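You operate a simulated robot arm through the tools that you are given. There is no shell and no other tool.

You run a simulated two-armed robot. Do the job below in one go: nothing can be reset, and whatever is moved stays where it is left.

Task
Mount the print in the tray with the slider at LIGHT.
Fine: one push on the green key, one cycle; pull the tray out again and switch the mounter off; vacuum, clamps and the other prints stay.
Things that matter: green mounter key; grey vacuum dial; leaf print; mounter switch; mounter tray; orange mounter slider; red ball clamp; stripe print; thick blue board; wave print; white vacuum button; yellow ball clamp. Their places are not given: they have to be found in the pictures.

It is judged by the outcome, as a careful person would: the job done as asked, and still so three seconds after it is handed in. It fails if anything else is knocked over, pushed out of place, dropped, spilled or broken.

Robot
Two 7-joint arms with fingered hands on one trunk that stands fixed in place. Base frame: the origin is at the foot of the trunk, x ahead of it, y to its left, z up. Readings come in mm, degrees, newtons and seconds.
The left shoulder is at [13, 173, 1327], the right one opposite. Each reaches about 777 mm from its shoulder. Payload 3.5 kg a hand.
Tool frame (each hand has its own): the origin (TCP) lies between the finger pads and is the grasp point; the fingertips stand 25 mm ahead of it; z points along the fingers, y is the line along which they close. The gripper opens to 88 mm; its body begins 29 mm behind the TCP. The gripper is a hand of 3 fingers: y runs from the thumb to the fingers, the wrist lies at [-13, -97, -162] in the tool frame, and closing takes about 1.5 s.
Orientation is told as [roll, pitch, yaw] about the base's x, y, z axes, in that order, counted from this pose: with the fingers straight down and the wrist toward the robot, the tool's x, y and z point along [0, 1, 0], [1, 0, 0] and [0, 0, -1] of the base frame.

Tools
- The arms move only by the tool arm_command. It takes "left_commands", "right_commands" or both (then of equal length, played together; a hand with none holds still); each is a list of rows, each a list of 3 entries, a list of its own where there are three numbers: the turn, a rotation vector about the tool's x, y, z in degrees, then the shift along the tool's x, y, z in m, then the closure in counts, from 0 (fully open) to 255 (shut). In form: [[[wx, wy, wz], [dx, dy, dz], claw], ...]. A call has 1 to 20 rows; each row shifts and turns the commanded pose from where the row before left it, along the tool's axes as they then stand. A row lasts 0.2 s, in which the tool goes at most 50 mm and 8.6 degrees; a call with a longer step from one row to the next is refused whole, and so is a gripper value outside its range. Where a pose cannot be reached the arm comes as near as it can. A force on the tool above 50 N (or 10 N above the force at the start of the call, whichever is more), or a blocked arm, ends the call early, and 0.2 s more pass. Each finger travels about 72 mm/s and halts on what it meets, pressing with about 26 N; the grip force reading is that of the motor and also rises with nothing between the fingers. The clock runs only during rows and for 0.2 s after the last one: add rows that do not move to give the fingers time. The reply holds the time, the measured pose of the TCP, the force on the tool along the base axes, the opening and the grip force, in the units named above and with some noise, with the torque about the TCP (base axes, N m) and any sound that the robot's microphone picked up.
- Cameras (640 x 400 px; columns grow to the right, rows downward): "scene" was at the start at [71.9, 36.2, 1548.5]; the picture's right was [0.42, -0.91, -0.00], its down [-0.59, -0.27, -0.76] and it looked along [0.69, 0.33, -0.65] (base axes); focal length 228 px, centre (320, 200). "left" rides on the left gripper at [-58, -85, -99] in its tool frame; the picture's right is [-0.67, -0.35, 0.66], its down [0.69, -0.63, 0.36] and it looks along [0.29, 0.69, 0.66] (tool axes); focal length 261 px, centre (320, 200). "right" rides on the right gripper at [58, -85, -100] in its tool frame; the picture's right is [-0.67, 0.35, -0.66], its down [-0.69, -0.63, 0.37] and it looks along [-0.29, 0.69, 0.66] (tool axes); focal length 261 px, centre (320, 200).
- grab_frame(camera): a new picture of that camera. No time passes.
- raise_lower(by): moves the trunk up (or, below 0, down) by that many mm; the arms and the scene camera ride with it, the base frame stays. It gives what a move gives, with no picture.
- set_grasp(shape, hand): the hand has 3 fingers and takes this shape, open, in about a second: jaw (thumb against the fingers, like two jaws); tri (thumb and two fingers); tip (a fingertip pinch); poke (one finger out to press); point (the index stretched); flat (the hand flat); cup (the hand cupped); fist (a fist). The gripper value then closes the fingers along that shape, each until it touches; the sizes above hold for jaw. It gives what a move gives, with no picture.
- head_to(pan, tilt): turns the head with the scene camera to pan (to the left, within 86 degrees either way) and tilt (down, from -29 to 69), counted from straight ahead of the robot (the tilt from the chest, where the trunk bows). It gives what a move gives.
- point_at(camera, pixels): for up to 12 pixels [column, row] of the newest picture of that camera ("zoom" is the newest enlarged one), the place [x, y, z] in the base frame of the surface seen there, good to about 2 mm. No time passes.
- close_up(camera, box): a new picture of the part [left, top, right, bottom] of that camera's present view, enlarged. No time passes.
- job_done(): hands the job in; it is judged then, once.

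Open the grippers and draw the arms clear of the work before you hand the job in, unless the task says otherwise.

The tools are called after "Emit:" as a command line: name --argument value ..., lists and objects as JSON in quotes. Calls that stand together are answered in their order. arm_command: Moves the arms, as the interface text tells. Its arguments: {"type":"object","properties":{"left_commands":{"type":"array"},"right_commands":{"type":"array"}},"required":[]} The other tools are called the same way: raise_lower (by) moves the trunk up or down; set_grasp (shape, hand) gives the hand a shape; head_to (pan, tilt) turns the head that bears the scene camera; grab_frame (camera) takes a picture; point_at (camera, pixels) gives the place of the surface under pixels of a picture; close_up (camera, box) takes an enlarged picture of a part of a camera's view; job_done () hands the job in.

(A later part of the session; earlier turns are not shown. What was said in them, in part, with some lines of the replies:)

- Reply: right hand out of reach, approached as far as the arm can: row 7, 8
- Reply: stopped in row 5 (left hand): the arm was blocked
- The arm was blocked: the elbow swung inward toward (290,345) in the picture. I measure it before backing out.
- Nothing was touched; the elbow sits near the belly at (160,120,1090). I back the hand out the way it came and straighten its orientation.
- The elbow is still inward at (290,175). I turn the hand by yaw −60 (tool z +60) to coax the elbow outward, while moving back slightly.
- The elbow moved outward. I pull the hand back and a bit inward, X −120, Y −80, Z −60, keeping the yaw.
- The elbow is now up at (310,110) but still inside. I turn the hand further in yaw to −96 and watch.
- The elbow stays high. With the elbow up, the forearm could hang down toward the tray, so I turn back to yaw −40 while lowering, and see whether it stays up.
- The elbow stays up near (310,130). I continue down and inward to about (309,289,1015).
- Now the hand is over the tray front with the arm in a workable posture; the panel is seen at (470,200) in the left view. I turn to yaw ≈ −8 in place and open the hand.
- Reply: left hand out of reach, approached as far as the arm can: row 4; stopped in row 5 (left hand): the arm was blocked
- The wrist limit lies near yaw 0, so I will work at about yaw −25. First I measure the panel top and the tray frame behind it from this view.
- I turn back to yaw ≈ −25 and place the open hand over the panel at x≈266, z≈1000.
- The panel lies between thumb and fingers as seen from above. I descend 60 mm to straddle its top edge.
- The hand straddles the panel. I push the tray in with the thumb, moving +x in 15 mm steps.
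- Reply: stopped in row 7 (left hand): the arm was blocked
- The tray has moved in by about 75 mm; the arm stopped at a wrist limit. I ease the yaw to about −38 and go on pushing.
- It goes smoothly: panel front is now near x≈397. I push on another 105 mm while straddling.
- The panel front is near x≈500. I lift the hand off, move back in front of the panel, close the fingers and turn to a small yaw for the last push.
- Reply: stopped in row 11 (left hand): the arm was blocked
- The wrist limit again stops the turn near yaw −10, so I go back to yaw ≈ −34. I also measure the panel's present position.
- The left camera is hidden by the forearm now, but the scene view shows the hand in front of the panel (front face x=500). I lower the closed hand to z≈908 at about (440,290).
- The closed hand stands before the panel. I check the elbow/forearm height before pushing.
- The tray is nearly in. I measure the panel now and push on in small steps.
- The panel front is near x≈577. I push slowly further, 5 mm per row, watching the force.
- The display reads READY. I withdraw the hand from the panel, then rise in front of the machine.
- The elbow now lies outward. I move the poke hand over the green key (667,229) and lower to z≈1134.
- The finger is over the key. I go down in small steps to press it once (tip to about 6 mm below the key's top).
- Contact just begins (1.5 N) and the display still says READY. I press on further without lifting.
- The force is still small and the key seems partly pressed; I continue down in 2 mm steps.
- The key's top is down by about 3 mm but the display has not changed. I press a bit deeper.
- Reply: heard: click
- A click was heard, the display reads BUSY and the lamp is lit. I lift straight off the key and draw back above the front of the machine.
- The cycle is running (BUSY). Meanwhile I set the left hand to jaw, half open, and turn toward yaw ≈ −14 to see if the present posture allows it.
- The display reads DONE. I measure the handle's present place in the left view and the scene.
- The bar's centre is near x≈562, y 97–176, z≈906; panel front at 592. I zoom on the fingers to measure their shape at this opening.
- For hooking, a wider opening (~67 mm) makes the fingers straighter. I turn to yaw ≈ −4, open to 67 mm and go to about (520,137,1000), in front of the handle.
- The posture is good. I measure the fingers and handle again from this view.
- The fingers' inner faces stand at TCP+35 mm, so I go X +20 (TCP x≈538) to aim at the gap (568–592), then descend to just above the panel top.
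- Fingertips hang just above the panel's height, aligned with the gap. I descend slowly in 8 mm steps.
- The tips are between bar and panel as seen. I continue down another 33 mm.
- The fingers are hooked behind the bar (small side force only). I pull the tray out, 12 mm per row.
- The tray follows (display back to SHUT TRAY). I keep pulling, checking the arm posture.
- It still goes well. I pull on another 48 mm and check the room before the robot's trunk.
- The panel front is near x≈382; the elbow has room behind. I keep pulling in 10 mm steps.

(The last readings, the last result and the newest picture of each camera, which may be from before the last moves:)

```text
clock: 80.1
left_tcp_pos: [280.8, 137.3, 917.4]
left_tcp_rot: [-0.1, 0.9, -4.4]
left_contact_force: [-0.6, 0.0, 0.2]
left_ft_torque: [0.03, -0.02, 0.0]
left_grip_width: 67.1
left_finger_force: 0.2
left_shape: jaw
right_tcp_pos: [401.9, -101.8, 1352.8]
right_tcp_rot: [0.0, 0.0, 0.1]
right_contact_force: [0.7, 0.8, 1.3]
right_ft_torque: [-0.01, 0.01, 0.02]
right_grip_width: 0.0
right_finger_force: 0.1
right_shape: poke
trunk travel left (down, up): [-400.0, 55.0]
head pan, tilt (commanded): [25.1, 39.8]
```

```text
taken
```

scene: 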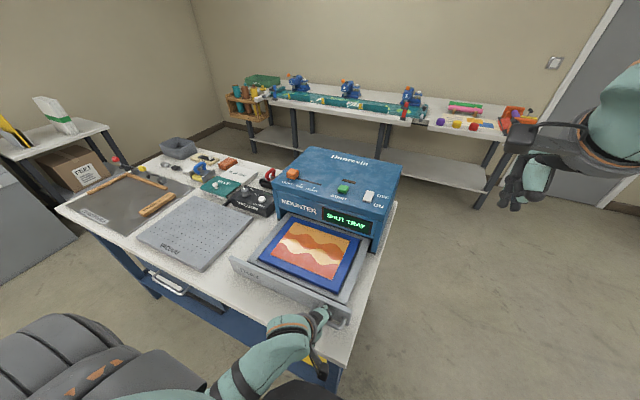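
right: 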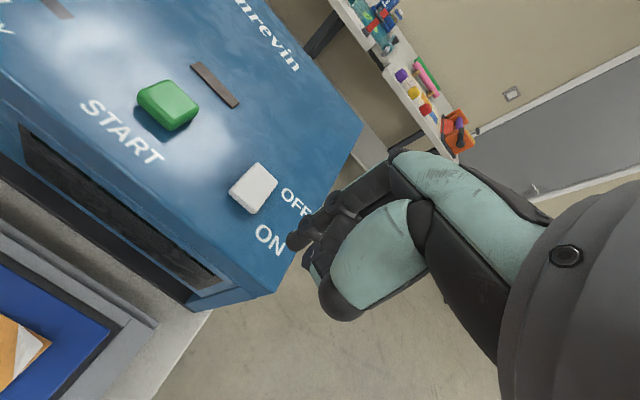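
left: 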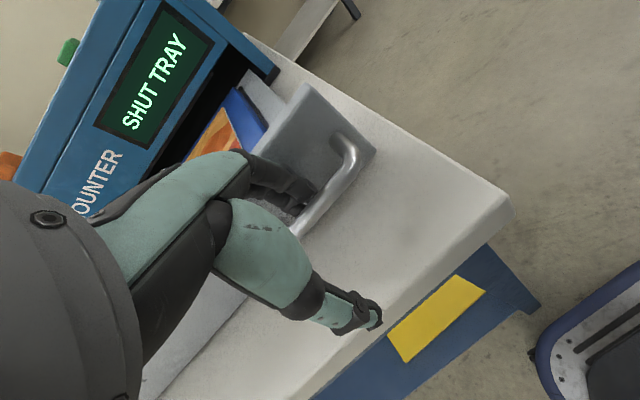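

Still smooth; panel front near x≈343. I continue pulling 40 mm more.

Emit:
arm_command --left_commands '[[[0, 0, 0], [-0.0008, -0.01, 0], 60], [[0, 0, 0], [-0.0008, -0.01, 0], 60], [[0, 0, 0], [-0.0008, -0.01, 0], 60], [[0, 0, 0], [-0.0008, -0.01, 0], 60], [[0, 0, 0], [0, 0, 0], 60]]'

Emit:
grab_frame --camera "left"

Emit:
grab_frame --camera "scene"

```text
clock: 81.3
left_tcp_pos: [239.5, 137.0, 917.0]
left_tcp_rot: [-0.2, 0.9, -4.5]
left_contact_force: [-0.7, 0.4, -0.3]
left_ft_torque: [0.04, -0.08, -0.03]
left_grip_width: 67.2
left_finger_force: 0.0
left_shape: jaw
right_tcp_pos: [402.0, -102.0, 1352.7]
right_tcp_rot: [0.0, -0.1, 0.1]
right_contact_force: [0.4, -0.6, 0.0]
right_ft_torque: [-0.02, 0.02, -0.02]
right_grip_width: 0.0
right_finger_force: 0.0
right_shape: poke
trunk travel left (down, up): [-400.0, 55.0]
head pan, tilt (commanded): [25.1, 39.8]
```

```text
taken
```

left: 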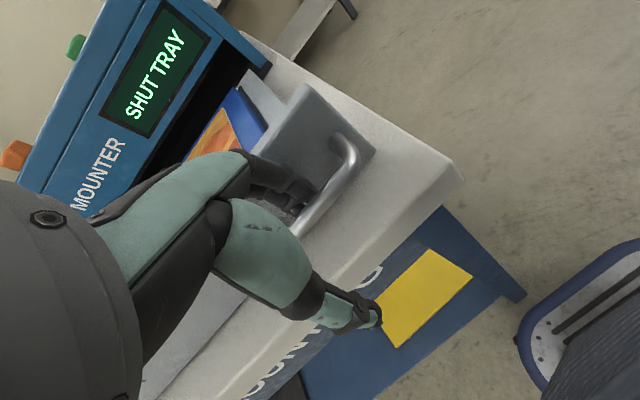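

```text
taken
```

scene: 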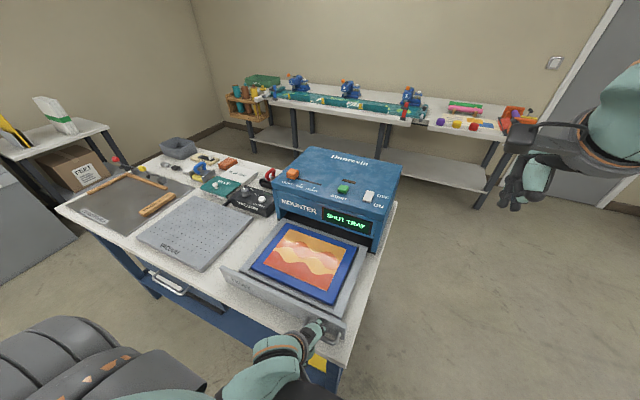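

About 40 mm remain to the original place. I measure the gap between my wrist and the robot's own belly near (290,390).

Emit:
point_at --camera "scene" --pixels '[[295, 388], [310, 392], [280, 396], [270, 375], [255, 390], [290, 345], [310, 340], [325, 330], [240, 285], [230, 275], [335, 333]]'

Emit:
close_up --camera "scene" --box '[200, 250, 400, 400]'

```text
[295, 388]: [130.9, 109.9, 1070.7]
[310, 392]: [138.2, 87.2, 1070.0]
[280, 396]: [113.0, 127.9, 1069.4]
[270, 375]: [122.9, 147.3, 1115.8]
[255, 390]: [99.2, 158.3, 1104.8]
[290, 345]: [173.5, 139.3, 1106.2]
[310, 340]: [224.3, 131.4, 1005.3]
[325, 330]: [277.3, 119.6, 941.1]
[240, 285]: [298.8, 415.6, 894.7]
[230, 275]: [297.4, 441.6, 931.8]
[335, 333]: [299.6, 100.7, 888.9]
```

```text
2.67 times, centred on (300, 325) of scene
```

zoom: 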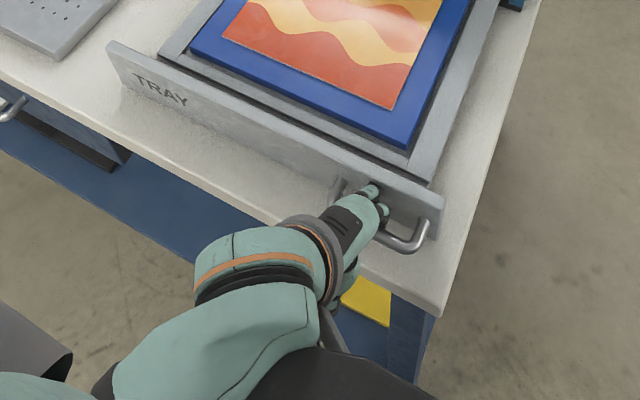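

The forearm is close to the robot's own belly, so for the last 40 mm I will pull from behind the panel with a closed hand instead. First I lift the fingers straight out of the handle.

Emit:
arm_command --left_commands '[[[0, 0, 0], [0.0002, 0.003, 0], 60], [[0, 0, 0], [0, 0, -0.015], 60], [[0, 0, 0], [0, 0, -0.025], 60], [[0, 0, 0], [0, 0, -0.03], 60], [[0, 0, 0], [0, 0, -0.03], 60], [[0, 0, 0], [0, 0, 0], 60]]'

Emit:
grab_frame --camera "left"

Emit:
grab_frame --camera "scene"

```text
clock: 82.6
left_tcp_pos: [227.9, 172.3, 985.2]
left_tcp_rot: [13.2, 4.5, -13.0]
left_contact_force: [-0.1, -0.4, 0.4]
left_ft_torque: [0.0, 0.01, 0.0]
left_grip_width: 67.4
left_finger_force: 0.2
left_shape: jaw
left hand out of reach, approached as far as the arm can: row 5
right_tcp_pos: [401.0, -101.6, 1352.5]
right_tcp_rot: [0.0, 0.0, 0.1]
right_contact_force: [-0.9, -0.4, 0.4]
right_ft_torque: [0.02, -0.03, -0.01]
right_grip_width: 0.1
right_finger_force: 0.1
right_shape: poke
trunk travel left (down, up): [-400.0, 55.0]
head pan, tilt (commanded): [25.1, 39.8]
stopped in row 6 (left hand): the arm was blocked; the commanded pose is now the measured one
```

```text
taken
```

left: 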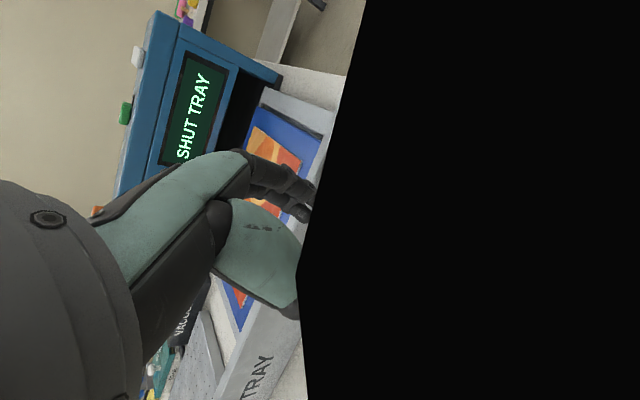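

```text
taken
```

scene: 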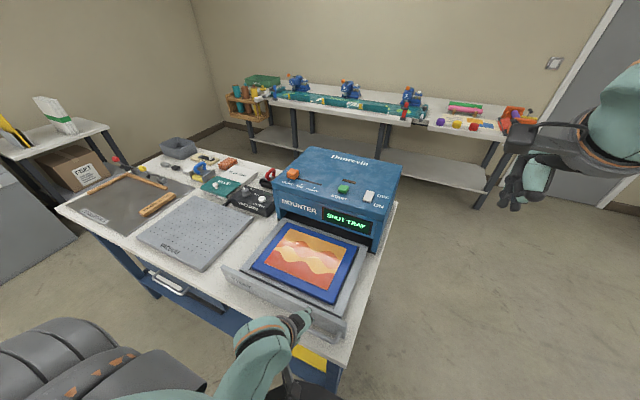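

The hand came free of the handle but the arm met its limit there. I move forward/left and up, straightening the orientation.

Emit:
arm_command --left_commands '[[[0, 0, 0], [0.01, 0.025, -0.005], 60], [[-2.4, -3.9, 2.3], [0.01, 0.025, -0.01], 60], [[-2.4, -3.9, 2.3], [0.02, 0.025, -0.01], 60], [[-2.4, -3.9, 2.3], [0.025, 0.02, -0.01], 60], [[0, 0, 0], [0.025, 0.02, -0.005], 120], [[0, 0, 0], [0.02, 0.01, 0], 255], [[0, 0, 0], [0, 0, 0], 255]]'

Emit:
grab_frame --camera "left"

Emit:
grab_frame --camera "scene"

```text
clock: 83.4
left_tcp_pos: [304.9, 221.6, 996.9]
left_tcp_rot: [12.2, 4.7, -19.5]
left_contact_force: [0.3, 0.2, -0.4]
left_ft_torque: [-0.04, -0.02, 0.01]
left_grip_width: 67.6
left_finger_force: 0.0
left_shape: jaw
right_tcp_pos: [404.6, -101.7, 1351.5]
right_tcp_rot: [0.0, 0.2, 0.1]
right_contact_force: [-0.2, -0.2, 0.6]
right_ft_torque: [0.02, 0.0, 0.02]
right_grip_width: 0.2
right_finger_force: 0.0
right_shape: poke
trunk travel left (down, up): [-400.0, 55.0]
head pan, tilt (commanded): [25.1, 39.8]
stopped in row 4 (left hand): the arm was blocked; the commanded pose is now the measured one
```

```text
taken
```

left: 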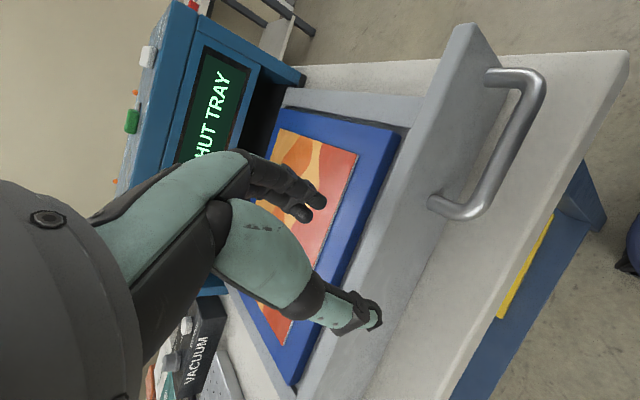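

```text
taken
```

scene: 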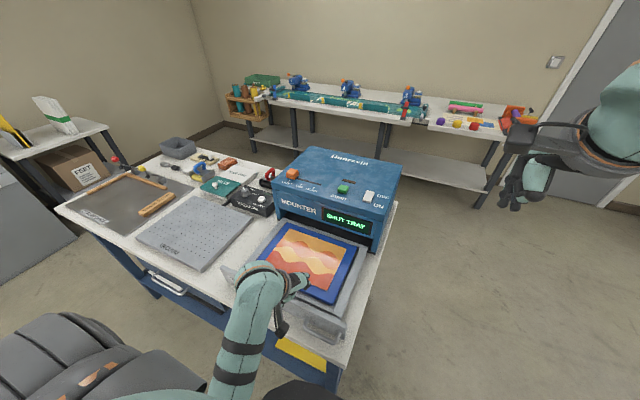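

The arm stopped again short of the corrected orientation. I measure the panel and then move on left/up with the orientation as it is.

Emit:
point_at --camera "left" --pixels '[[430, 140], [455, 90], [400, 200], [360, 250], [385, 240], [470, 170], [330, 370], [495, 185]]'

Emit:
arm_command --left_commands '[[[0, 0, 2], [0.02, 0.01, -0.02], 60], [[0, 0, 3], [0.02, 0.01, -0.02], 60], [[0, 0, 3], [0.02, 0.01, -0.01], 60], [[0, 0, 0], [0, 0, 0], 60]]'

Emit:
grab_frame --camera "scene"

```text
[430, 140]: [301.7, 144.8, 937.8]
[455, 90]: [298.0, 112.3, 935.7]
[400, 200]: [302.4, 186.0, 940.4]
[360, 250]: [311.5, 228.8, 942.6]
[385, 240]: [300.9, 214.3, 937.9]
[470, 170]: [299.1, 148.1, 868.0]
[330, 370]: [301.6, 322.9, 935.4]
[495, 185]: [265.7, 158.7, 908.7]
```

```text
clock: 84.4
left_tcp_pos: [349.3, 266.6, 1052.3]
left_tcp_rot: [13.2, 7.9, -26.7]
left_contact_force: [-0.1, -0.2, -0.2]
left_ft_torque: [-0.03, -0.01, 0.01]
left_grip_width: 67.2
left_finger_force: 0.1
left_shape: jaw
right_tcp_pos: [401.0, -102.5, 1351.5]
right_tcp_rot: [0.0, -0.1, 0.2]
right_contact_force: [0.9, -0.5, 0.5]
right_ft_torque: [0.02, 0.0, -0.01]
right_grip_width: 0.2
right_finger_force: 0.1
right_shape: poke
trunk travel left (down, up): [-400.0, 55.0]
head pan, tilt (commanded): [25.1, 39.8]
```

```text
taken
```

scene: 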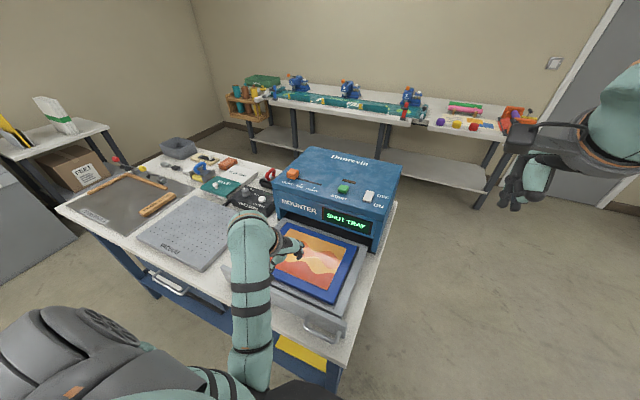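

The panel front is at x≈300. I straighten the hand's tilt here, with more room, and close the fingers.

Emit:
arm_command --left_commands '[[[-4.3, -2.7, 3], [0, 0, 0], 120], [[-4.3, -2.7, 3], [0, 0, 0], 255], [[-4.3, -2.7, 3], [0, 0, 0], 255], [[0, 0, 0], [0, 0, 0], 255], [[0, 0, 0], [0, 0, 0], 255], [[0, 0, 0], [0, 0, 0], 255]]'

Emit:
grab_frame --camera "scene"

Emit:
grab_frame --camera "left"

```text
clock: 85.8
left_tcp_pos: [354.8, 250.8, 1056.1]
left_tcp_rot: [3.2, -5.4, -37.9]
left_contact_force: [0.2, 0.0, -0.8]
left_ft_torque: [-0.03, 0.0, -0.01]
left_grip_width: 0.0
left_finger_force: 26.1
left_shape: jaw
right_tcp_pos: [402.8, -101.2, 1352.5]
right_tcp_rot: [0.0, 0.1, 0.1]
right_contact_force: [-1.1, 0.2, 0.5]
right_ft_torque: [-0.03, -0.02, 0.02]
right_grip_width: 0.0
right_finger_force: 0.1
right_shape: poke
trunk travel left (down, up): [-400.0, 55.0]
head pan, tilt (commanded): [25.1, 39.8]
```

```text
taken
```

scene: 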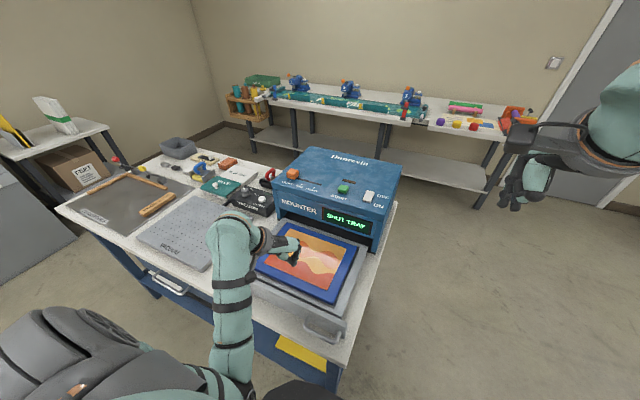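

```text
taken
```

left: 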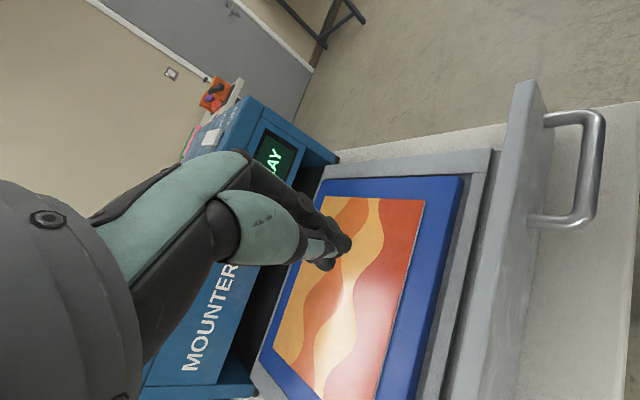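

The hand is closed behind the panel's x. I measure the board's near edge and heights below the hand before lowering.

Emit:
point_at --camera "left" --pixels '[[430, 260], [445, 255], [455, 265], [475, 260], [400, 270], [500, 250], [515, 240], [345, 245], [320, 262], [415, 215], [340, 210]]'

Emit:
close_up --camera "left" --box '[260, 160, 520, 400]'

```text
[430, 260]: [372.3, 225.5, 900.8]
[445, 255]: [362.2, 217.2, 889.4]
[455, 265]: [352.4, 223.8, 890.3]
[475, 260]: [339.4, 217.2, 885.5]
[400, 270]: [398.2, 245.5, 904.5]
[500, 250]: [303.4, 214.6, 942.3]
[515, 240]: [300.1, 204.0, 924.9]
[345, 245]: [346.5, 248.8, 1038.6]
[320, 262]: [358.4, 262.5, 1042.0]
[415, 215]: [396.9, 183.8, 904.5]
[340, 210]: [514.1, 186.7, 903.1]
```

```text
1.67 times, centred on (390, 280) of left
```

zoom: 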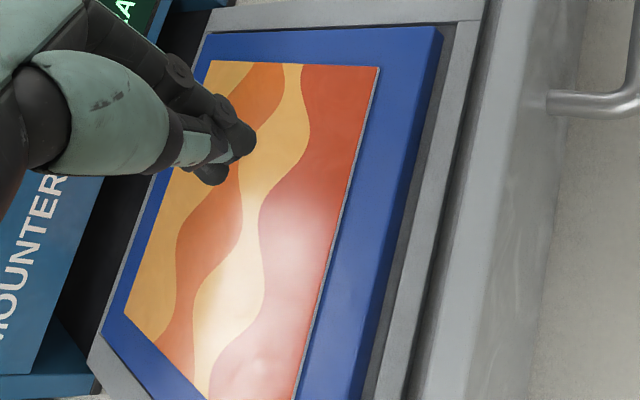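

The board's top is at z≈902 with its near edge at x≈366; panel rear x≈313. I straighten the tilt and lower the closed hand behind the panel to z≈948 first.

Emit:
arm_command --left_commands '[[[2.3, -5.8, 0], [0, 0, 0], 255], [[0, 0, 0], [-0.0031, -0.0039, 0.02], 255], [[0, 0, 0], [0, 0, 0.03], 255], [[0, 0, 0], [0, 0, 0.03], 255], [[0, 0, 0], [0, 0, 0.025], 255], [[0, 0, 0], [0, 0, 0], 255]]'

Emit:
grab_frame --camera "left"

Emit:
close_up --camera "scene" --box '[190, 200, 390, 350]'

```text
clock: 87.2
left_tcp_pos: [348.9, 243.6, 948.5]
left_tcp_rot: [-2.5, -2.9, -37.9]
left_contact_force: [-0.2, -0.8, -0.6]
left_ft_torque: [-0.01, 0.01, 0.03]
left_grip_width: 0.0
left_finger_force: 25.5
left_shape: jaw
right_tcp_pos: [402.2, -103.0, 1351.8]
right_tcp_rot: [0.0, -0.1, 0.1]
right_contact_force: [-0.4, -0.1, -0.1]
right_ft_torque: [0.01, 0.03, 0.01]
right_grip_width: 0.0
right_finger_force: 0.0
right_shape: poke
trunk travel left (down, up): [-400.0, 55.0]
head pan, tilt (commanded): [25.1, 39.8]
```

```text
taken
```

left: 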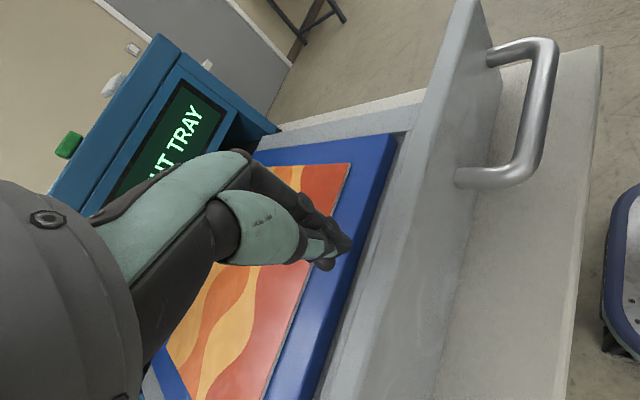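

```text
2.67 times, centred on (290, 275) of scene
```

zoom: 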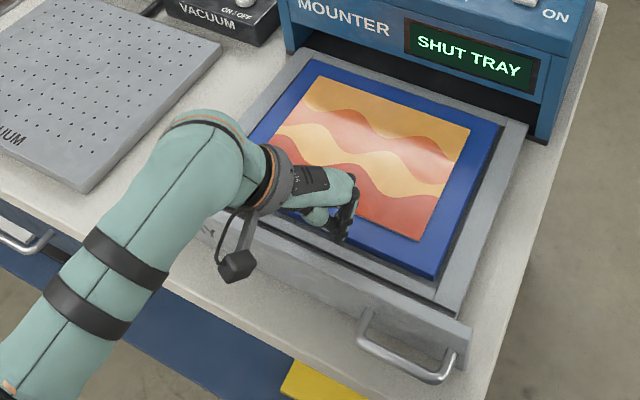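

The print now lies flat with no curled corner. I lower 8 mm more and pull the panel from behind toward −x.

Emit:
arm_command --left_commands '[[[0, 0, 0], [0, 0, 0.008], 255], [[0, 0, 0], [-0.0062, -0.0079, 0], 255], [[0, 0, 0], [-0.0062, -0.0079, 0], 255], [[0, 0, 0], [-0.0062, -0.0079, 0], 255], [[0, 0, 0], [0, 0, 0], 255]]'

Emit:
grab_frame --camera "left"

Emit:
close_up --camera "scene" --box '[190, 200, 390, 350]'

```text
clock: 88.4
left_tcp_pos: [318.9, 242.3, 942.5]
left_tcp_rot: [-2.6, -3.0, -37.8]
left_contact_force: [1.1, -0.1, 0.6]
left_ft_torque: [0.01, -0.03, 0.01]
left_grip_width: 0.0
left_finger_force: 26.0
left_shape: jaw
right_tcp_pos: [401.4, -102.7, 1351.7]
right_tcp_rot: [-0.1, 0.1, 0.1]
right_contact_force: [0.0, 0.0, 0.1]
right_ft_torque: [-0.03, 0.01, 0.01]
right_grip_width: 0.0
right_finger_force: 0.1
right_shape: poke
trunk travel left (down, up): [-400.0, 55.0]
head pan, tilt (commanded): [25.1, 39.8]
```

```text
taken
```

left: 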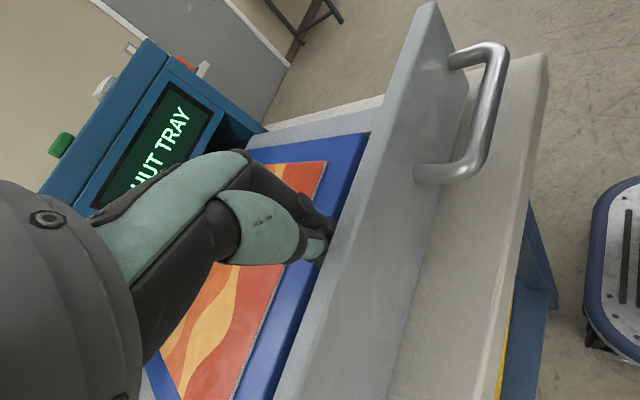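

```text
2.67 times, centred on (290, 275) of scene
```

zoom: 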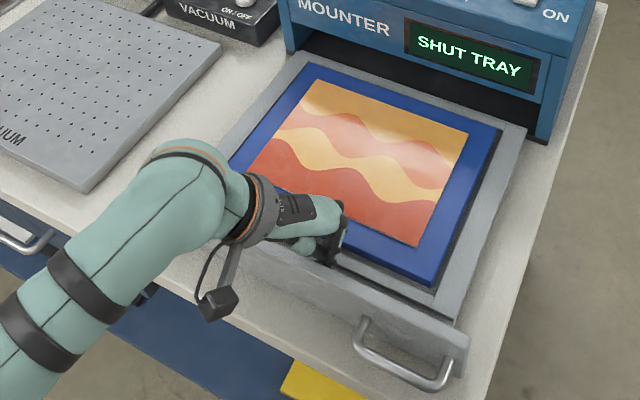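

The hand has reached the panel and the tray starts to follow. I pull 30 mm more.

Emit:
arm_command --left_commands '[[[0, 0, 0], [-0.0062, -0.0079, 0], 255], [[0, 0, 0], [-0.0062, -0.0079, 0], 255], [[0, 0, 0], [-0.0062, -0.0079, 0], 255], [[0, 0, 0], [0, 0, 0], 255]]'

Emit:
grab_frame --camera "left"

Emit:
grab_frame --camera "scene"

Emit:
point_at --camera "left" --pixels '[[420, 150], [380, 200], [360, 260], [400, 260], [330, 300]]'

```text
clock: 89.4
left_tcp_pos: [287.9, 243.1, 943.0]
left_tcp_rot: [-2.6, -3.1, -38.0]
left_contact_force: [-0.6, -0.2, -0.1]
left_ft_torque: [0.0, -0.05, -0.03]
left_grip_width: 0.0
left_finger_force: 25.5
left_shape: jaw
right_tcp_pos: [402.1, -101.7, 1351.9]
right_tcp_rot: [0.0, 0.1, 0.1]
right_contact_force: [0.2, -0.7, 0.1]
right_ft_torque: [0.02, 0.0, 0.0]
right_grip_width: 0.0
right_finger_force: 0.0
right_shape: poke
trunk travel left (down, up): [-400.0, 55.0]
head pan, tilt (commanded): [25.1, 39.8]
```

```text
taken
```

left: 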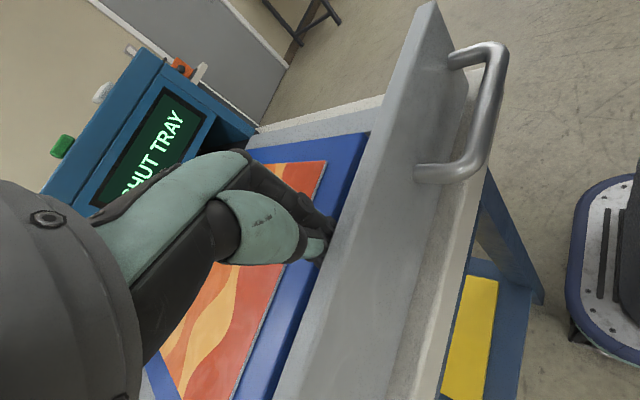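

```text
taken
```

scene: 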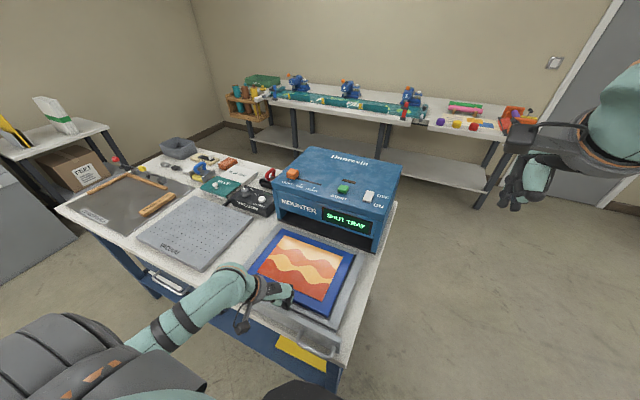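

```text
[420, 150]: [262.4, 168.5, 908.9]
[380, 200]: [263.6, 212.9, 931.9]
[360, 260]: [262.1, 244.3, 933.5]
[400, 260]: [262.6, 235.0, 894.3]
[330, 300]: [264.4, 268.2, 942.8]
```

The panel front is back at x≈262, its original place. I back off the panel and lift the hand up and forward, clear of the print.

Emit:
arm_command --left_commands '[[[0, 0, 0], [0.0062, 0.0079, 0], 255], [[0, 0, 0], [0.003, 0.004, -0.025], 255], [[0, 0, 0], [0.0062, 0.0079, -0.03], 255], [[0, 0, 0], [0.0123, 0.0158, -0.03], 255], [[0, 0, 0], [0.0154, 0.0197, -0.03], 255], [[0, 0, 0], [0.0154, 0.0197, -0.035], 255], [[0, 0, 0], [0.0154, 0.0197, -0.035], 255], [[0, 0, 0], [0.0154, 0.0197, -0.035], 255], [[0, 0, 0], [0.0154, 0.0197, -0.03], 255], [[0, 0, 0], [0, 0, 0], 255]]'

Emit:
grab_frame --camera "scene"

```text
clock: 91.6
left_tcp_pos: [458.5, 261.4, 1194.1]
left_tcp_rot: [-2.7, -3.1, -37.8]
left_contact_force: [0.9, -0.3, 0.7]
left_ft_torque: [-0.02, -0.03, 0.01]
left_grip_width: 0.1
left_finger_force: 26.0
left_shape: jaw
right_tcp_pos: [402.5, -102.1, 1351.6]
right_tcp_rot: [-0.1, 0.0, 0.1]
right_contact_force: [0.4, -0.3, -1.2]
right_ft_torque: [-0.02, -0.03, 0.0]
right_grip_width: 0.1
right_finger_force: 0.0
right_shape: poke
trunk travel left (down, up): [-400.0, 55.0]
head pan, tilt (commanded): [25.1, 39.8]
```

```text
taken
```

scene: 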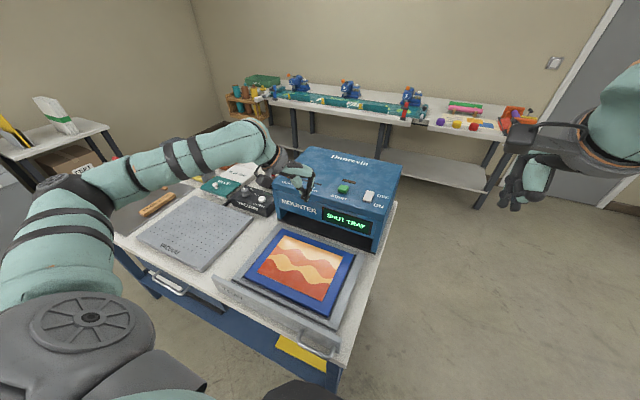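

The tray is out with the print on it. I set the left hand to poke and move it over the switch's far (OFF) end at (684,139).

Emit:
set_grasp --shape "poke" --hand "left"

Emit:
arm_command --left_commands '[[[0, 0, -8], [0, 0, -0.005], 0], [[0, 0, -8], [0, 0, -0.005], 0], [[0, 0, -8], [0, 0, 0], 0], [[3.7, 1.9, 0], [-0.008, 0.0311, 0], 0], [[0, 0, 0], [-0.008, 0.0311, 0], 0], [[0, 0, 0], [-0.008, 0.0311, 0], 0], [[0, 0, 0], [-0.008, 0.0311, 0], 0], [[0, 0, 0], [-0.008, 0.0311, 0], 0], [[0, 0, 0], [-0.008, 0.0311, 0], 0], [[0, 0, 0], [-0.008, 0.0311, 0], 0], [[0, 0, 0], [-0.008, 0.0311, 0], 0], [[0, 0, 0], [0, 0, 0.03], 0], [[0, 0, 0], [0, 0, 0.03], 0], [[0, 0, 0], [0, 0, 0], 0]]'

Emit:
grab_frame --camera "left"

Emit:
grab_frame --camera "scene"

```text
clock: 92.5
left_tcp_pos: [457.1, 261.6, 1194.1]
left_tcp_rot: [-2.6, -3.0, -37.9]
left_contact_force: [-0.3, 0.2, 0.6]
left_ft_torque: [0.0, -0.01, -0.03]
left_grip_width: 0.0
left_finger_force: 0.2
left_shape: poke
right_tcp_pos: [402.4, -103.5, 1352.4]
right_tcp_rot: [0.1, 0.1, 0.2]
right_contact_force: [-0.2, -0.9, 0.4]
right_ft_torque: [0.01, 0.02, 0.02]
right_grip_width: 0.0
right_finger_force: 0.0
right_shape: poke
trunk travel left (down, up): [-400.0, 55.0]
head pan, tilt (commanded): [25.1, 39.8]
```

```text
clock: 95.5
left_tcp_pos: [678.9, 138.2, 1139.6]
left_tcp_rot: [-1.7, 2.0, -14.1]
left_contact_force: [0.5, -0.2, -0.4]
left_ft_torque: [0.02, 0.0, -0.04]
left_grip_width: 0.0
left_finger_force: 0.0
left_shape: poke
right_tcp_pos: [402.1, -102.7, 1351.6]
right_tcp_rot: [0.0, 0.2, 0.1]
right_contact_force: [-0.8, -0.2, 0.1]
right_ft_torque: [-0.03, 0.0, -0.02]
right_grip_width: 0.1
right_finger_force: 0.1
right_shape: poke
trunk travel left (down, up): [-400.0, 55.0]
head pan, tilt (commanded): [25.1, 39.8]
```

```text
taken
```

left: 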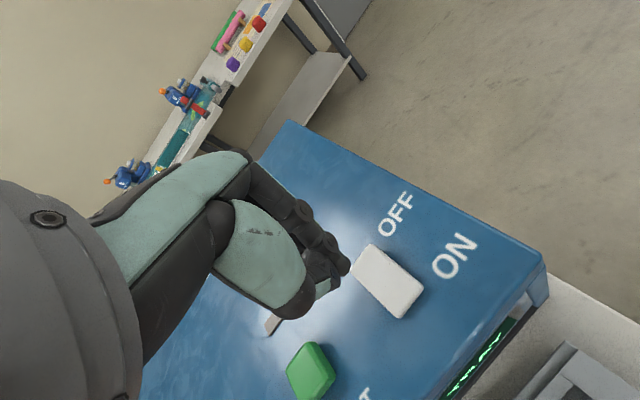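

```text
taken
```

scene: 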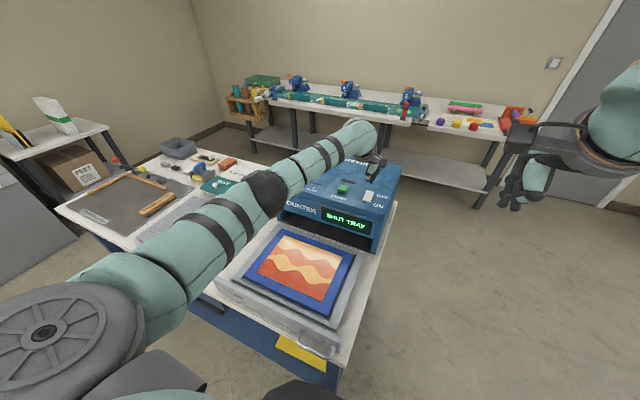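

The finger is near the switch's far end. I shift 6 mm further and go down in small steps to press OFF.

Emit:
arm_command --left_commands '[[[0, 0, 0], [0.0015, 0.0058, 0.015], 0], [[0, 0, 0], [0, 0, 0.015], 0], [[0, 0, 0], [0, 0, 0.006], 0], [[0, 0, 0], [0, 0, 0.003], 0], [[0, 0, 0], [0, 0, 0.003], 0], [[0, 0, 0], [0, 0, 0.002], 0], [[0, 0, 0], [0, 0, 0], 0]]'

Emit:
close_up --camera "scene" --box '[300, 160, 420, 235]'

Emit:
close_up --camera "left" --box '[260, 160, 580, 360]'

```text
clock: 97.1
left_tcp_pos: [683.4, 136.8, 1096.0]
left_tcp_rot: [-1.7, 2.0, -14.0]
left_contact_force: [0.7, -0.3, -0.4]
left_ft_torque: [-0.01, 0.03, -0.04]
left_grip_width: 0.0
left_finger_force: 0.0
left_shape: poke
right_tcp_pos: [402.2, -102.4, 1351.9]
right_tcp_rot: [0.0, 0.1, 0.1]
right_contact_force: [-0.7, 0.3, 0.3]
right_ft_torque: [0.0, -0.01, -0.01]
right_grip_width: 0.0
right_finger_force: 0.1
right_shape: poke
trunk travel left (down, up): [-400.0, 55.0]
head pan, tilt (commanded): [25.1, 39.8]
```

```text
5.33 times, centred on (360, 198) of scene
```

zoom: 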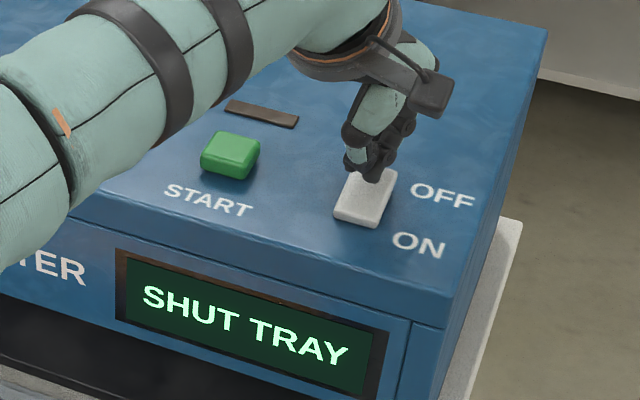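

```text
2.00 times, centred on (420, 260) of left
```

zoom: 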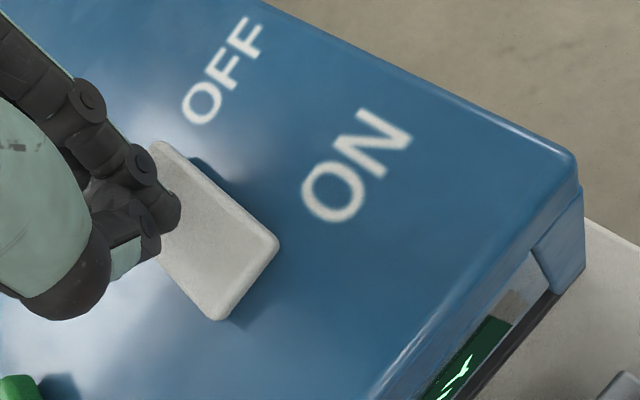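

The display is still lit; I press down a little further.

Emit:
arm_command --left_commands '[[[0, 0, 0], [0, 0.001, 0.002], 0], [[0, 0, 0], [0, 0, 0.002], 0], [[0, 0, 0], [0, 0, 0], 0]]'

Emit:
close_up --camera "scene" --box '[300, 160, 420, 235]'

```text
clock: 97.9
left_tcp_pos: [684.8, 136.2, 1091.1]
left_tcp_rot: [-1.7, 1.8, -14.2]
left_contact_force: [0.8, -0.4, 0.3]
left_ft_torque: [0.0, 0.01, 0.04]
left_grip_width: 0.1
left_finger_force: 0.0
left_shape: poke
right_tcp_pos: [401.4, -102.4, 1351.8]
right_tcp_rot: [-0.1, 0.2, 0.1]
right_contact_force: [0.5, 0.2, -0.9]
right_ft_torque: [0.03, -0.02, -0.01]
right_grip_width: 0.4
right_finger_force: 0.0
right_shape: poke
trunk travel left (down, up): [-400.0, 55.0]
head pan, tilt (commanded): [25.1, 39.8]
```

```text
5.33 times, centred on (360, 198) of scene
```

zoom: 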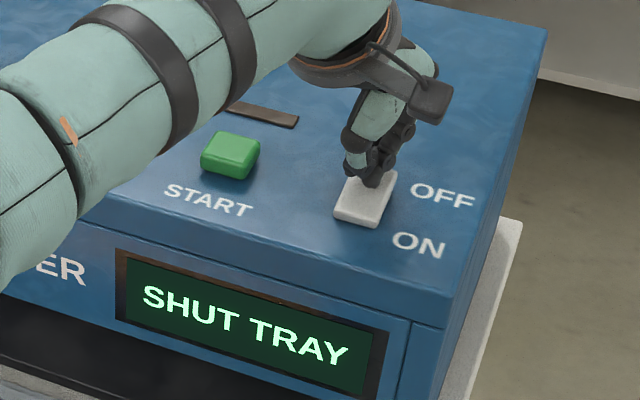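

Still on. I go 3 mm deeper in small steps.

Emit:
arm_command --left_commands '[[[0, 0, 0], [0, 0, 0.002], 0], [[0, 0, 0], [0, 0, 0.001], 0], [[0, 0, 0], [0, 0, 0], 0]]'

Emit:
close_up --camera "scene" --box '[300, 160, 420, 235]'

Emit:
close_up --camera "left" --box '[260, 160, 580, 360]'

```text
clock: 98.7
left_tcp_pos: [684.1, 136.7, 1089.4]
left_tcp_rot: [-1.7, 1.9, -14.2]
left_contact_force: [0.9, 0.2, 4.0]
left_ft_torque: [0.04, 0.04, -0.03]
left_grip_width: 0.2
left_finger_force: 0.0
left_shape: poke
right_tcp_pos: [401.4, -102.5, 1352.7]
right_tcp_rot: [0.0, -0.1, 0.1]
right_contact_force: [-0.3, 0.7, 0.1]
right_ft_torque: [0.0, 0.01, 0.01]
right_grip_width: 0.1
right_finger_force: 0.1
right_shape: poke
trunk travel left (down, up): [-400.0, 55.0]
head pan, tilt (commanded): [25.1, 39.8]
```

```text
5.33 times, centred on (360, 198) of scene
```

zoom: 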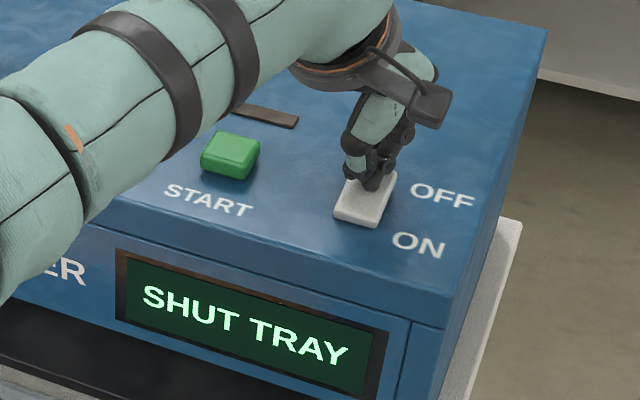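

```text
2.00 times, centred on (420, 260) of left
```

zoom: 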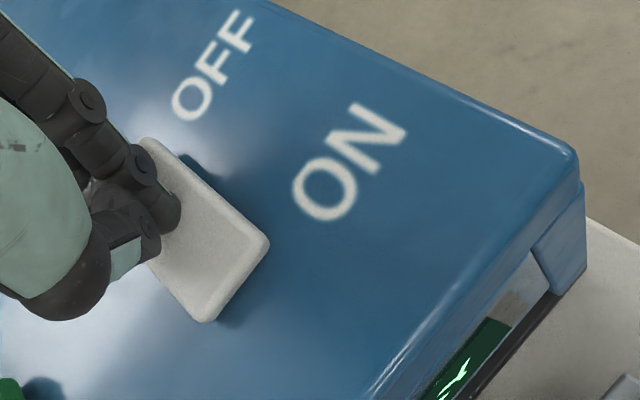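

Contact is felt now (4 N). I measure the switch surface and where the fingertip stands on it.

Emit:
point_at --camera "zoom" --pixels '[[155, 148], [190, 175], [255, 232], [212, 310], [170, 300], [195, 240], [172, 215], [150, 195], [150, 255], [135, 170]]'

```text
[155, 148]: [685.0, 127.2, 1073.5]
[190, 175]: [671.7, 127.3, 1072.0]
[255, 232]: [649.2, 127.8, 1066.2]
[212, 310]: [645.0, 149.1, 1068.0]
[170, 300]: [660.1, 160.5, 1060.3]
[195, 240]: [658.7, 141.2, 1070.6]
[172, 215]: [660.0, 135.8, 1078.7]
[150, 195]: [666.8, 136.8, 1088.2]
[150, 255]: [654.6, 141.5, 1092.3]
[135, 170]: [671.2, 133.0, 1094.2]
```

The fingertip actually stands at x≈660, the near half of the switch: the poke shape formed from the closed hand left the finger curled back. I lift off, reopen to jaw and form the poke again.

Emit:
arm_command --left_commands '[[[0, 0, 0], [0, 0, -0.02], 0], [[0, 0, 0], [0, 0, -0.035], 0], [[0, 0, 0], [0, 0, -0.035], 0], [[0, 0, 0], [0, 0, 0], 0]]'

Emit:
set_grasp --shape "jaw" --hand "left"

Emit:
set_grasp --shape "poke" --hand "left"

Emit:
grab_frame --camera "left"

Emit:
close_up --camera "scene" --box '[300, 140, 420, 215]'

```text
clock: 99.7
left_tcp_pos: [688.1, 139.4, 1178.8]
left_tcp_rot: [-1.7, 2.0, -14.1]
left_contact_force: [1.0, 0.1, 0.1]
left_ft_torque: [0.01, -0.01, -0.03]
left_grip_width: 0.0
left_finger_force: 0.2
left_shape: poke
right_tcp_pos: [402.4, -102.5, 1351.5]
right_tcp_rot: [0.0, 0.1, 0.1]
right_contact_force: [0.0, 0.5, -0.1]
right_ft_torque: [0.01, 0.0, 0.0]
right_grip_width: 0.2
right_finger_force: 0.1
right_shape: poke
trunk travel left (down, up): [-400.0, 55.0]
head pan, tilt (commanded): [25.1, 39.8]
```

```text
clock: 100.6
left_tcp_pos: [688.3, 139.4, 1179.1]
left_tcp_rot: [-1.7, 2.0, -14.1]
left_contact_force: [0.3, 0.5, -0.8]
left_ft_torque: [-0.01, 0.01, -0.03]
left_grip_width: 87.6
left_finger_force: 0.0
left_shape: jaw
right_tcp_pos: [401.7, -102.5, 1352.6]
right_tcp_rot: [0.0, 0.1, 0.1]
right_contact_force: [-0.6, 0.1, -0.2]
right_ft_torque: [0.02, 0.04, 0.04]
right_grip_width: 0.0
right_finger_force: 0.1
right_shape: poke
trunk travel left (down, up): [-400.0, 55.0]
head pan, tilt (commanded): [25.1, 39.8]
```

```text
clock: 101.5
left_tcp_pos: [688.6, 139.7, 1179.5]
left_tcp_rot: [-1.7, 1.9, -14.1]
left_contact_force: [-0.1, -0.2, 0.6]
left_ft_torque: [-0.02, 0.01, 0.01]
left_grip_width: 0.0
left_finger_force: 0.1
left_shape: poke
right_tcp_pos: [401.7, -102.3, 1351.1]
right_tcp_rot: [0.0, 0.0, 0.1]
right_contact_force: [-0.6, 0.3, 0.1]
right_ft_torque: [0.05, 0.0, 0.0]
right_grip_width: 0.1
right_finger_force: 0.1
right_shape: poke
trunk travel left (down, up): [-400.0, 55.0]
head pan, tilt (commanded): [25.1, 39.8]
```

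```text
taken
```

left: 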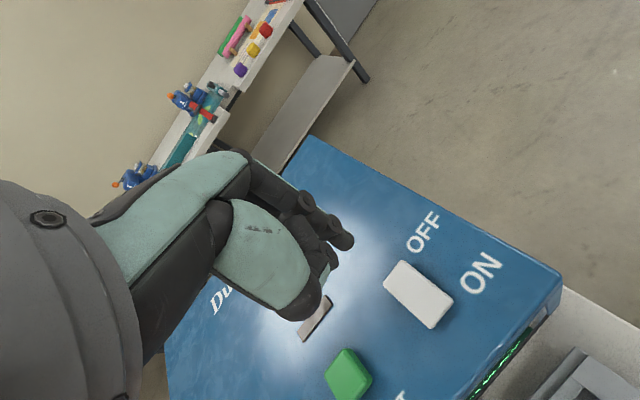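

```text
5.33 times, centred on (360, 178) of scene
```

zoom: 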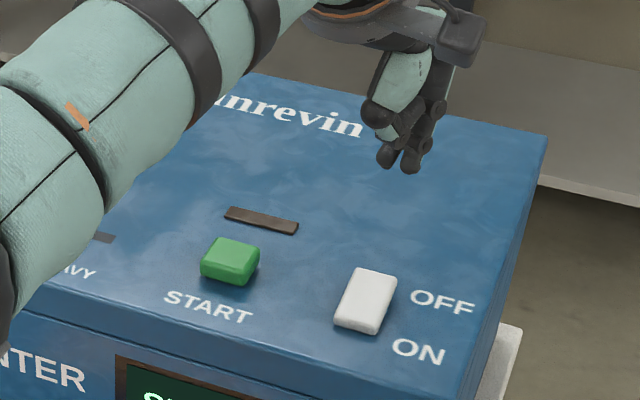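

The fingertip now extends properly, as in the first press. I lower it again onto the far end (x≈683).

Emit:
arm_command --left_commands '[[[0, 0, 0], [0.001, -0.002, 0.03], 0], [[0, 0, 0], [0, 0, 0.03], 0], [[0, 0, 0], [0, 0, 0.012], 0], [[0, 0, 0], [0, 0, 0.004], 0], [[0, 0, 0], [0, 0, 0.003], 0], [[0, 0, 0], [0, 0, 0.002], 0], [[0, 0, 0], [0, 0, 0], 0]]'

Emit:
close_up --camera "scene" --box '[300, 160, 420, 235]'

Emit:
close_up --camera "left" --box '[260, 160, 580, 360]'

```text
clock: 103.1
left_tcp_pos: [682.1, 138.6, 1098.0]
left_tcp_rot: [-1.8, 2.0, -14.0]
left_contact_force: [-0.6, 0.4, 0.0]
left_ft_torque: [-0.04, -0.04, -0.02]
left_grip_width: 0.0
left_finger_force: 0.1
left_shape: poke
right_tcp_pos: [401.9, -102.1, 1351.9]
right_tcp_rot: [-0.1, 0.1, 0.1]
right_contact_force: [-0.4, -0.3, -1.0]
right_ft_torque: [0.02, -0.02, 0.0]
right_grip_width: 0.3
right_finger_force: 0.1
right_shape: poke
trunk travel left (down, up): [-400.0, 55.0]
head pan, tilt (commanded): [25.1, 39.8]
```

```text
5.33 times, centred on (360, 198) of scene
```

zoom: 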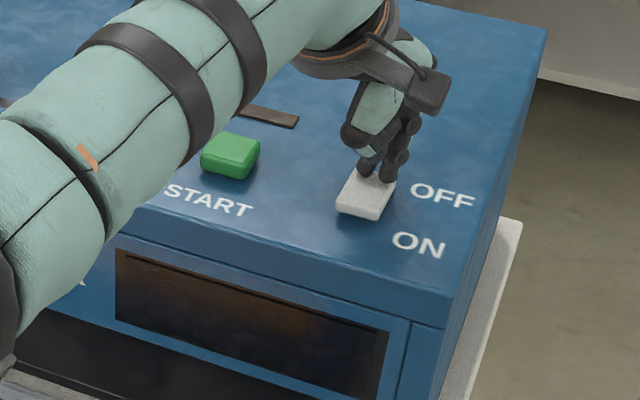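

```text
2.00 times, centred on (420, 260) of left
```

zoom: 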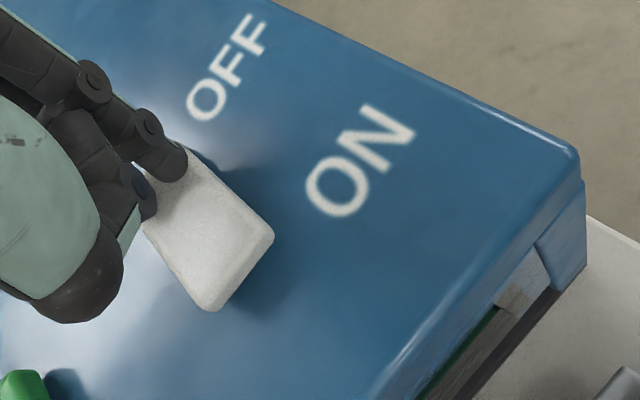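

The display is dark and the switch tilts to OFF. I lift off and draw the left arm back, up and clear of the work.

Emit:
arm_command --left_commands '[[[0, 0, 0], [0, 0, -0.02], 0], [[0, 0, 0], [0, 0, -0.035], 0], [[0, 0, 0], [0, 0, -0.04], 0], [[0, 0, 0], [0, 0, -0.04], 0], [[0, 0, 0], [0.025, -0.02, -0.03], 0], [[0, 0, 0], [0.03, -0.03, -0.02], 0], [[0, 0, 0], [0.03, -0.03, -0.02], 0], [[0, 0, 0], [0.03, -0.03, -0.02], 0], [[0, 0, 0], [0.03, -0.03, -0.01], 0], [[0, 0, 0], [0.03, -0.03, 0], 0], [[0, 0, 0], [0.03, -0.03, 0], 0], [[0, 0, 0], [0, 0, 0], 0]]'

Emit:
set_grasp --shape "jaw" --hand "left"

Emit:
set_grasp --shape "jaw" --hand "right"

Emit:
grab_frame --camera "scene"

Emit:
close_up --camera "scene" --box '[200, 140, 420, 278]'

Emit:
close_up --camera "scene" --box '[190, 215, 410, 353]'

```text
clock: 105.7
left_tcp_pos: [546.6, 389.3, 1332.0]
left_tcp_rot: [-1.6, 2.1, -14.0]
left_contact_force: [0.2, -0.1, 0.1]
left_ft_torque: [-0.01, 0.01, 0.01]
left_grip_width: 0.0
left_finger_force: 0.1
left_shape: poke
right_tcp_pos: [400.9, -103.9, 1350.6]
right_tcp_rot: [0.0, 0.1, 0.1]
right_contact_force: [-0.2, 0.1, 1.0]
right_ft_torque: [0.0, 0.02, 0.01]
right_grip_width: 0.4
right_finger_force: 0.0
right_shape: poke
trunk travel left (down, up): [-400.0, 55.0]
head pan, tilt (commanded): [25.1, 39.8]
```

```text
clock: 106.6
left_tcp_pos: [546.3, 389.7, 1332.6]
left_tcp_rot: [-1.7, 2.0, -14.0]
left_contact_force: [-0.2, 0.4, 0.1]
left_ft_torque: [-0.01, 0.01, 0.01]
left_grip_width: 87.7
left_finger_force: 0.0
left_shape: jaw
right_tcp_pos: [401.7, -102.8, 1352.3]
right_tcp_rot: [-0.1, 0.0, 0.1]
right_contact_force: [0.7, 0.6, 0.3]
right_ft_torque: [-0.03, 0.0, 0.02]
right_grip_width: 0.0
right_finger_force: 0.0
right_shape: poke
trunk travel left (down, up): [-400.0, 55.0]
head pan, tilt (commanded): [25.1, 39.8]
```

```text
clock: 107.5
left_tcp_pos: [545.9, 388.7, 1332.0]
left_tcp_rot: [-1.7, 1.9, -14.1]
left_contact_force: [0.1, 0.3, -0.4]
left_ft_torque: [-0.02, 0.03, -0.02]
left_grip_width: 87.8
left_finger_force: 0.0
left_shape: jaw
right_tcp_pos: [401.9, -102.2, 1351.3]
right_tcp_rot: [0.0, 0.1, 0.1]
right_contact_force: [-0.3, -0.2, 0.9]
right_ft_torque: [0.05, -0.03, 0.02]
right_grip_width: 88.0
right_finger_force: 0.1
right_shape: jaw
trunk travel left (down, up): [-400.0, 55.0]
head pan, tilt (commanded): [25.1, 39.8]
```

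```text
taken
```

scene: 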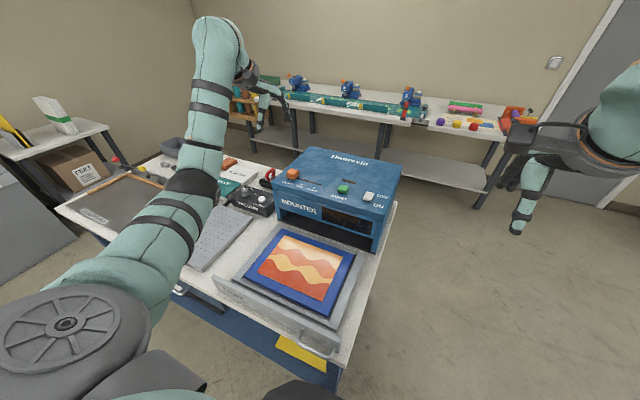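

```text
2.90 times, centred on (310, 209) of scene
```

zoom: 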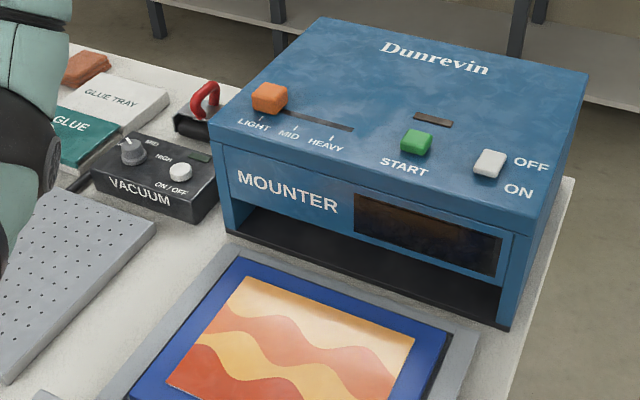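

```text
2.90 times, centred on (300, 284) of scene
```

zoom: 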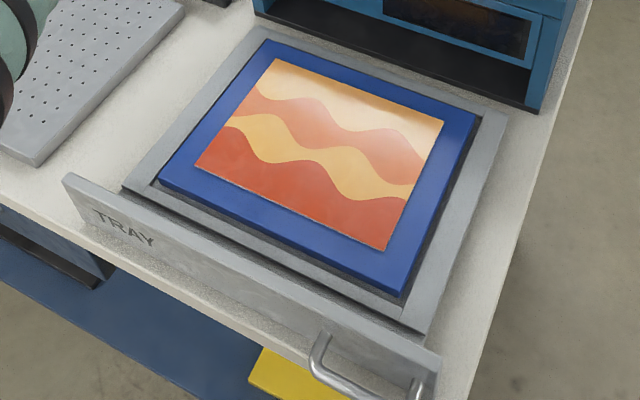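

The print is flat, slider at LIGHT, display dark, tray fully out. I draw the left arm back a bit more, then make a last check.

Emit:
arm_command --left_commands '[[[0, 0, 0], [0, -0.03, -0.005], 0], [[0, 0, 0], [0, -0.03, -0.005], 0], [[0, 0, 0], [0, -0.03, -0.005], 0], [[0, 0, 0], [0, -0.03, 0], 0], [[0, 0, 0], [0, 0, 0], 0]]'

Emit:
grab_frame --camera "scene"

Emit:
close_up --camera "scene" --box '[50, 130, 290, 280]'

Emit:
close_up --camera "scene" --box '[325, 172, 389, 212]'

```text
clock: 108.7
left_tcp_pos: [433.1, 418.9, 1351.4]
left_tcp_rot: [-1.7, 2.0, -14.1]
left_contact_force: [0.1, -0.5, 0.0]
left_ft_torque: [0.01, -0.02, -0.02]
left_grip_width: 87.8
left_finger_force: 0.0
left_shape: jaw
right_tcp_pos: [401.9, -101.1, 1352.5]
right_tcp_rot: [0.0, 0.1, 0.1]
right_contact_force: [0.1, -0.1, -0.1]
right_ft_torque: [0.02, -0.04, -0.04]
right_grip_width: 88.2
right_finger_force: 0.0
right_shape: jaw
trunk travel left (down, up): [-400.0, 55.0]
head pan, tilt (commanded): [25.1, 39.8]
```

```text
taken
```

scene: 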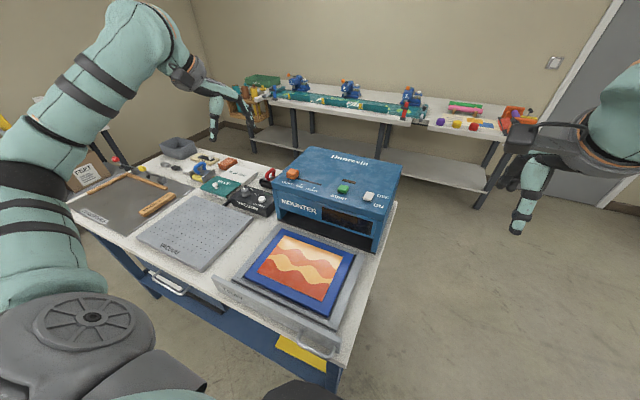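

```text
2.67 times, centred on (170, 205) of scene
```

zoom: 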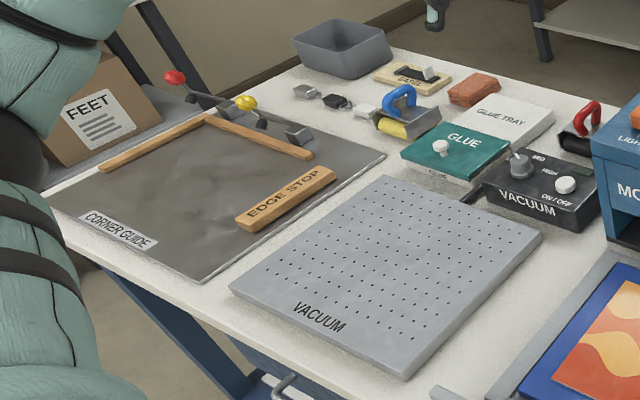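

```text
10.00 times, centred on (357, 192) of scene
```

zoom: 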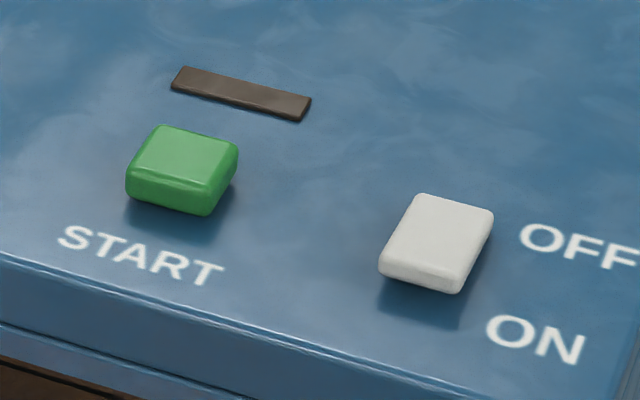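

The pictures show the slider at LIGHT, the switch off, the tray out with the print flat, and the vacuum and clamps where they were. Both hands are open and clear of the work, so I hand the job in.

Emit:
job_done

```text
The job is handed in.
```

The wave print in the tray is mounted with the slider at LIGHT, using one push on the green key and one cycle. The display went from BUSY to DONE, and the print, which had a curled corner before, now lies flat on the blue board.

The tray is pulled out again to its original place, and the mounter is switched off with its display dark. The vacuum controls and clamps look unmoved in the last pictures. I did not touch the other prints, but I did not check them one by one.

The arm was blocked several times along the way, either at its joint limits or close to the robot's own body. No reading showed contact with anything else on the bench. Switching off took two tries: the first press landed on the wrong half of the switch and changed nothing.
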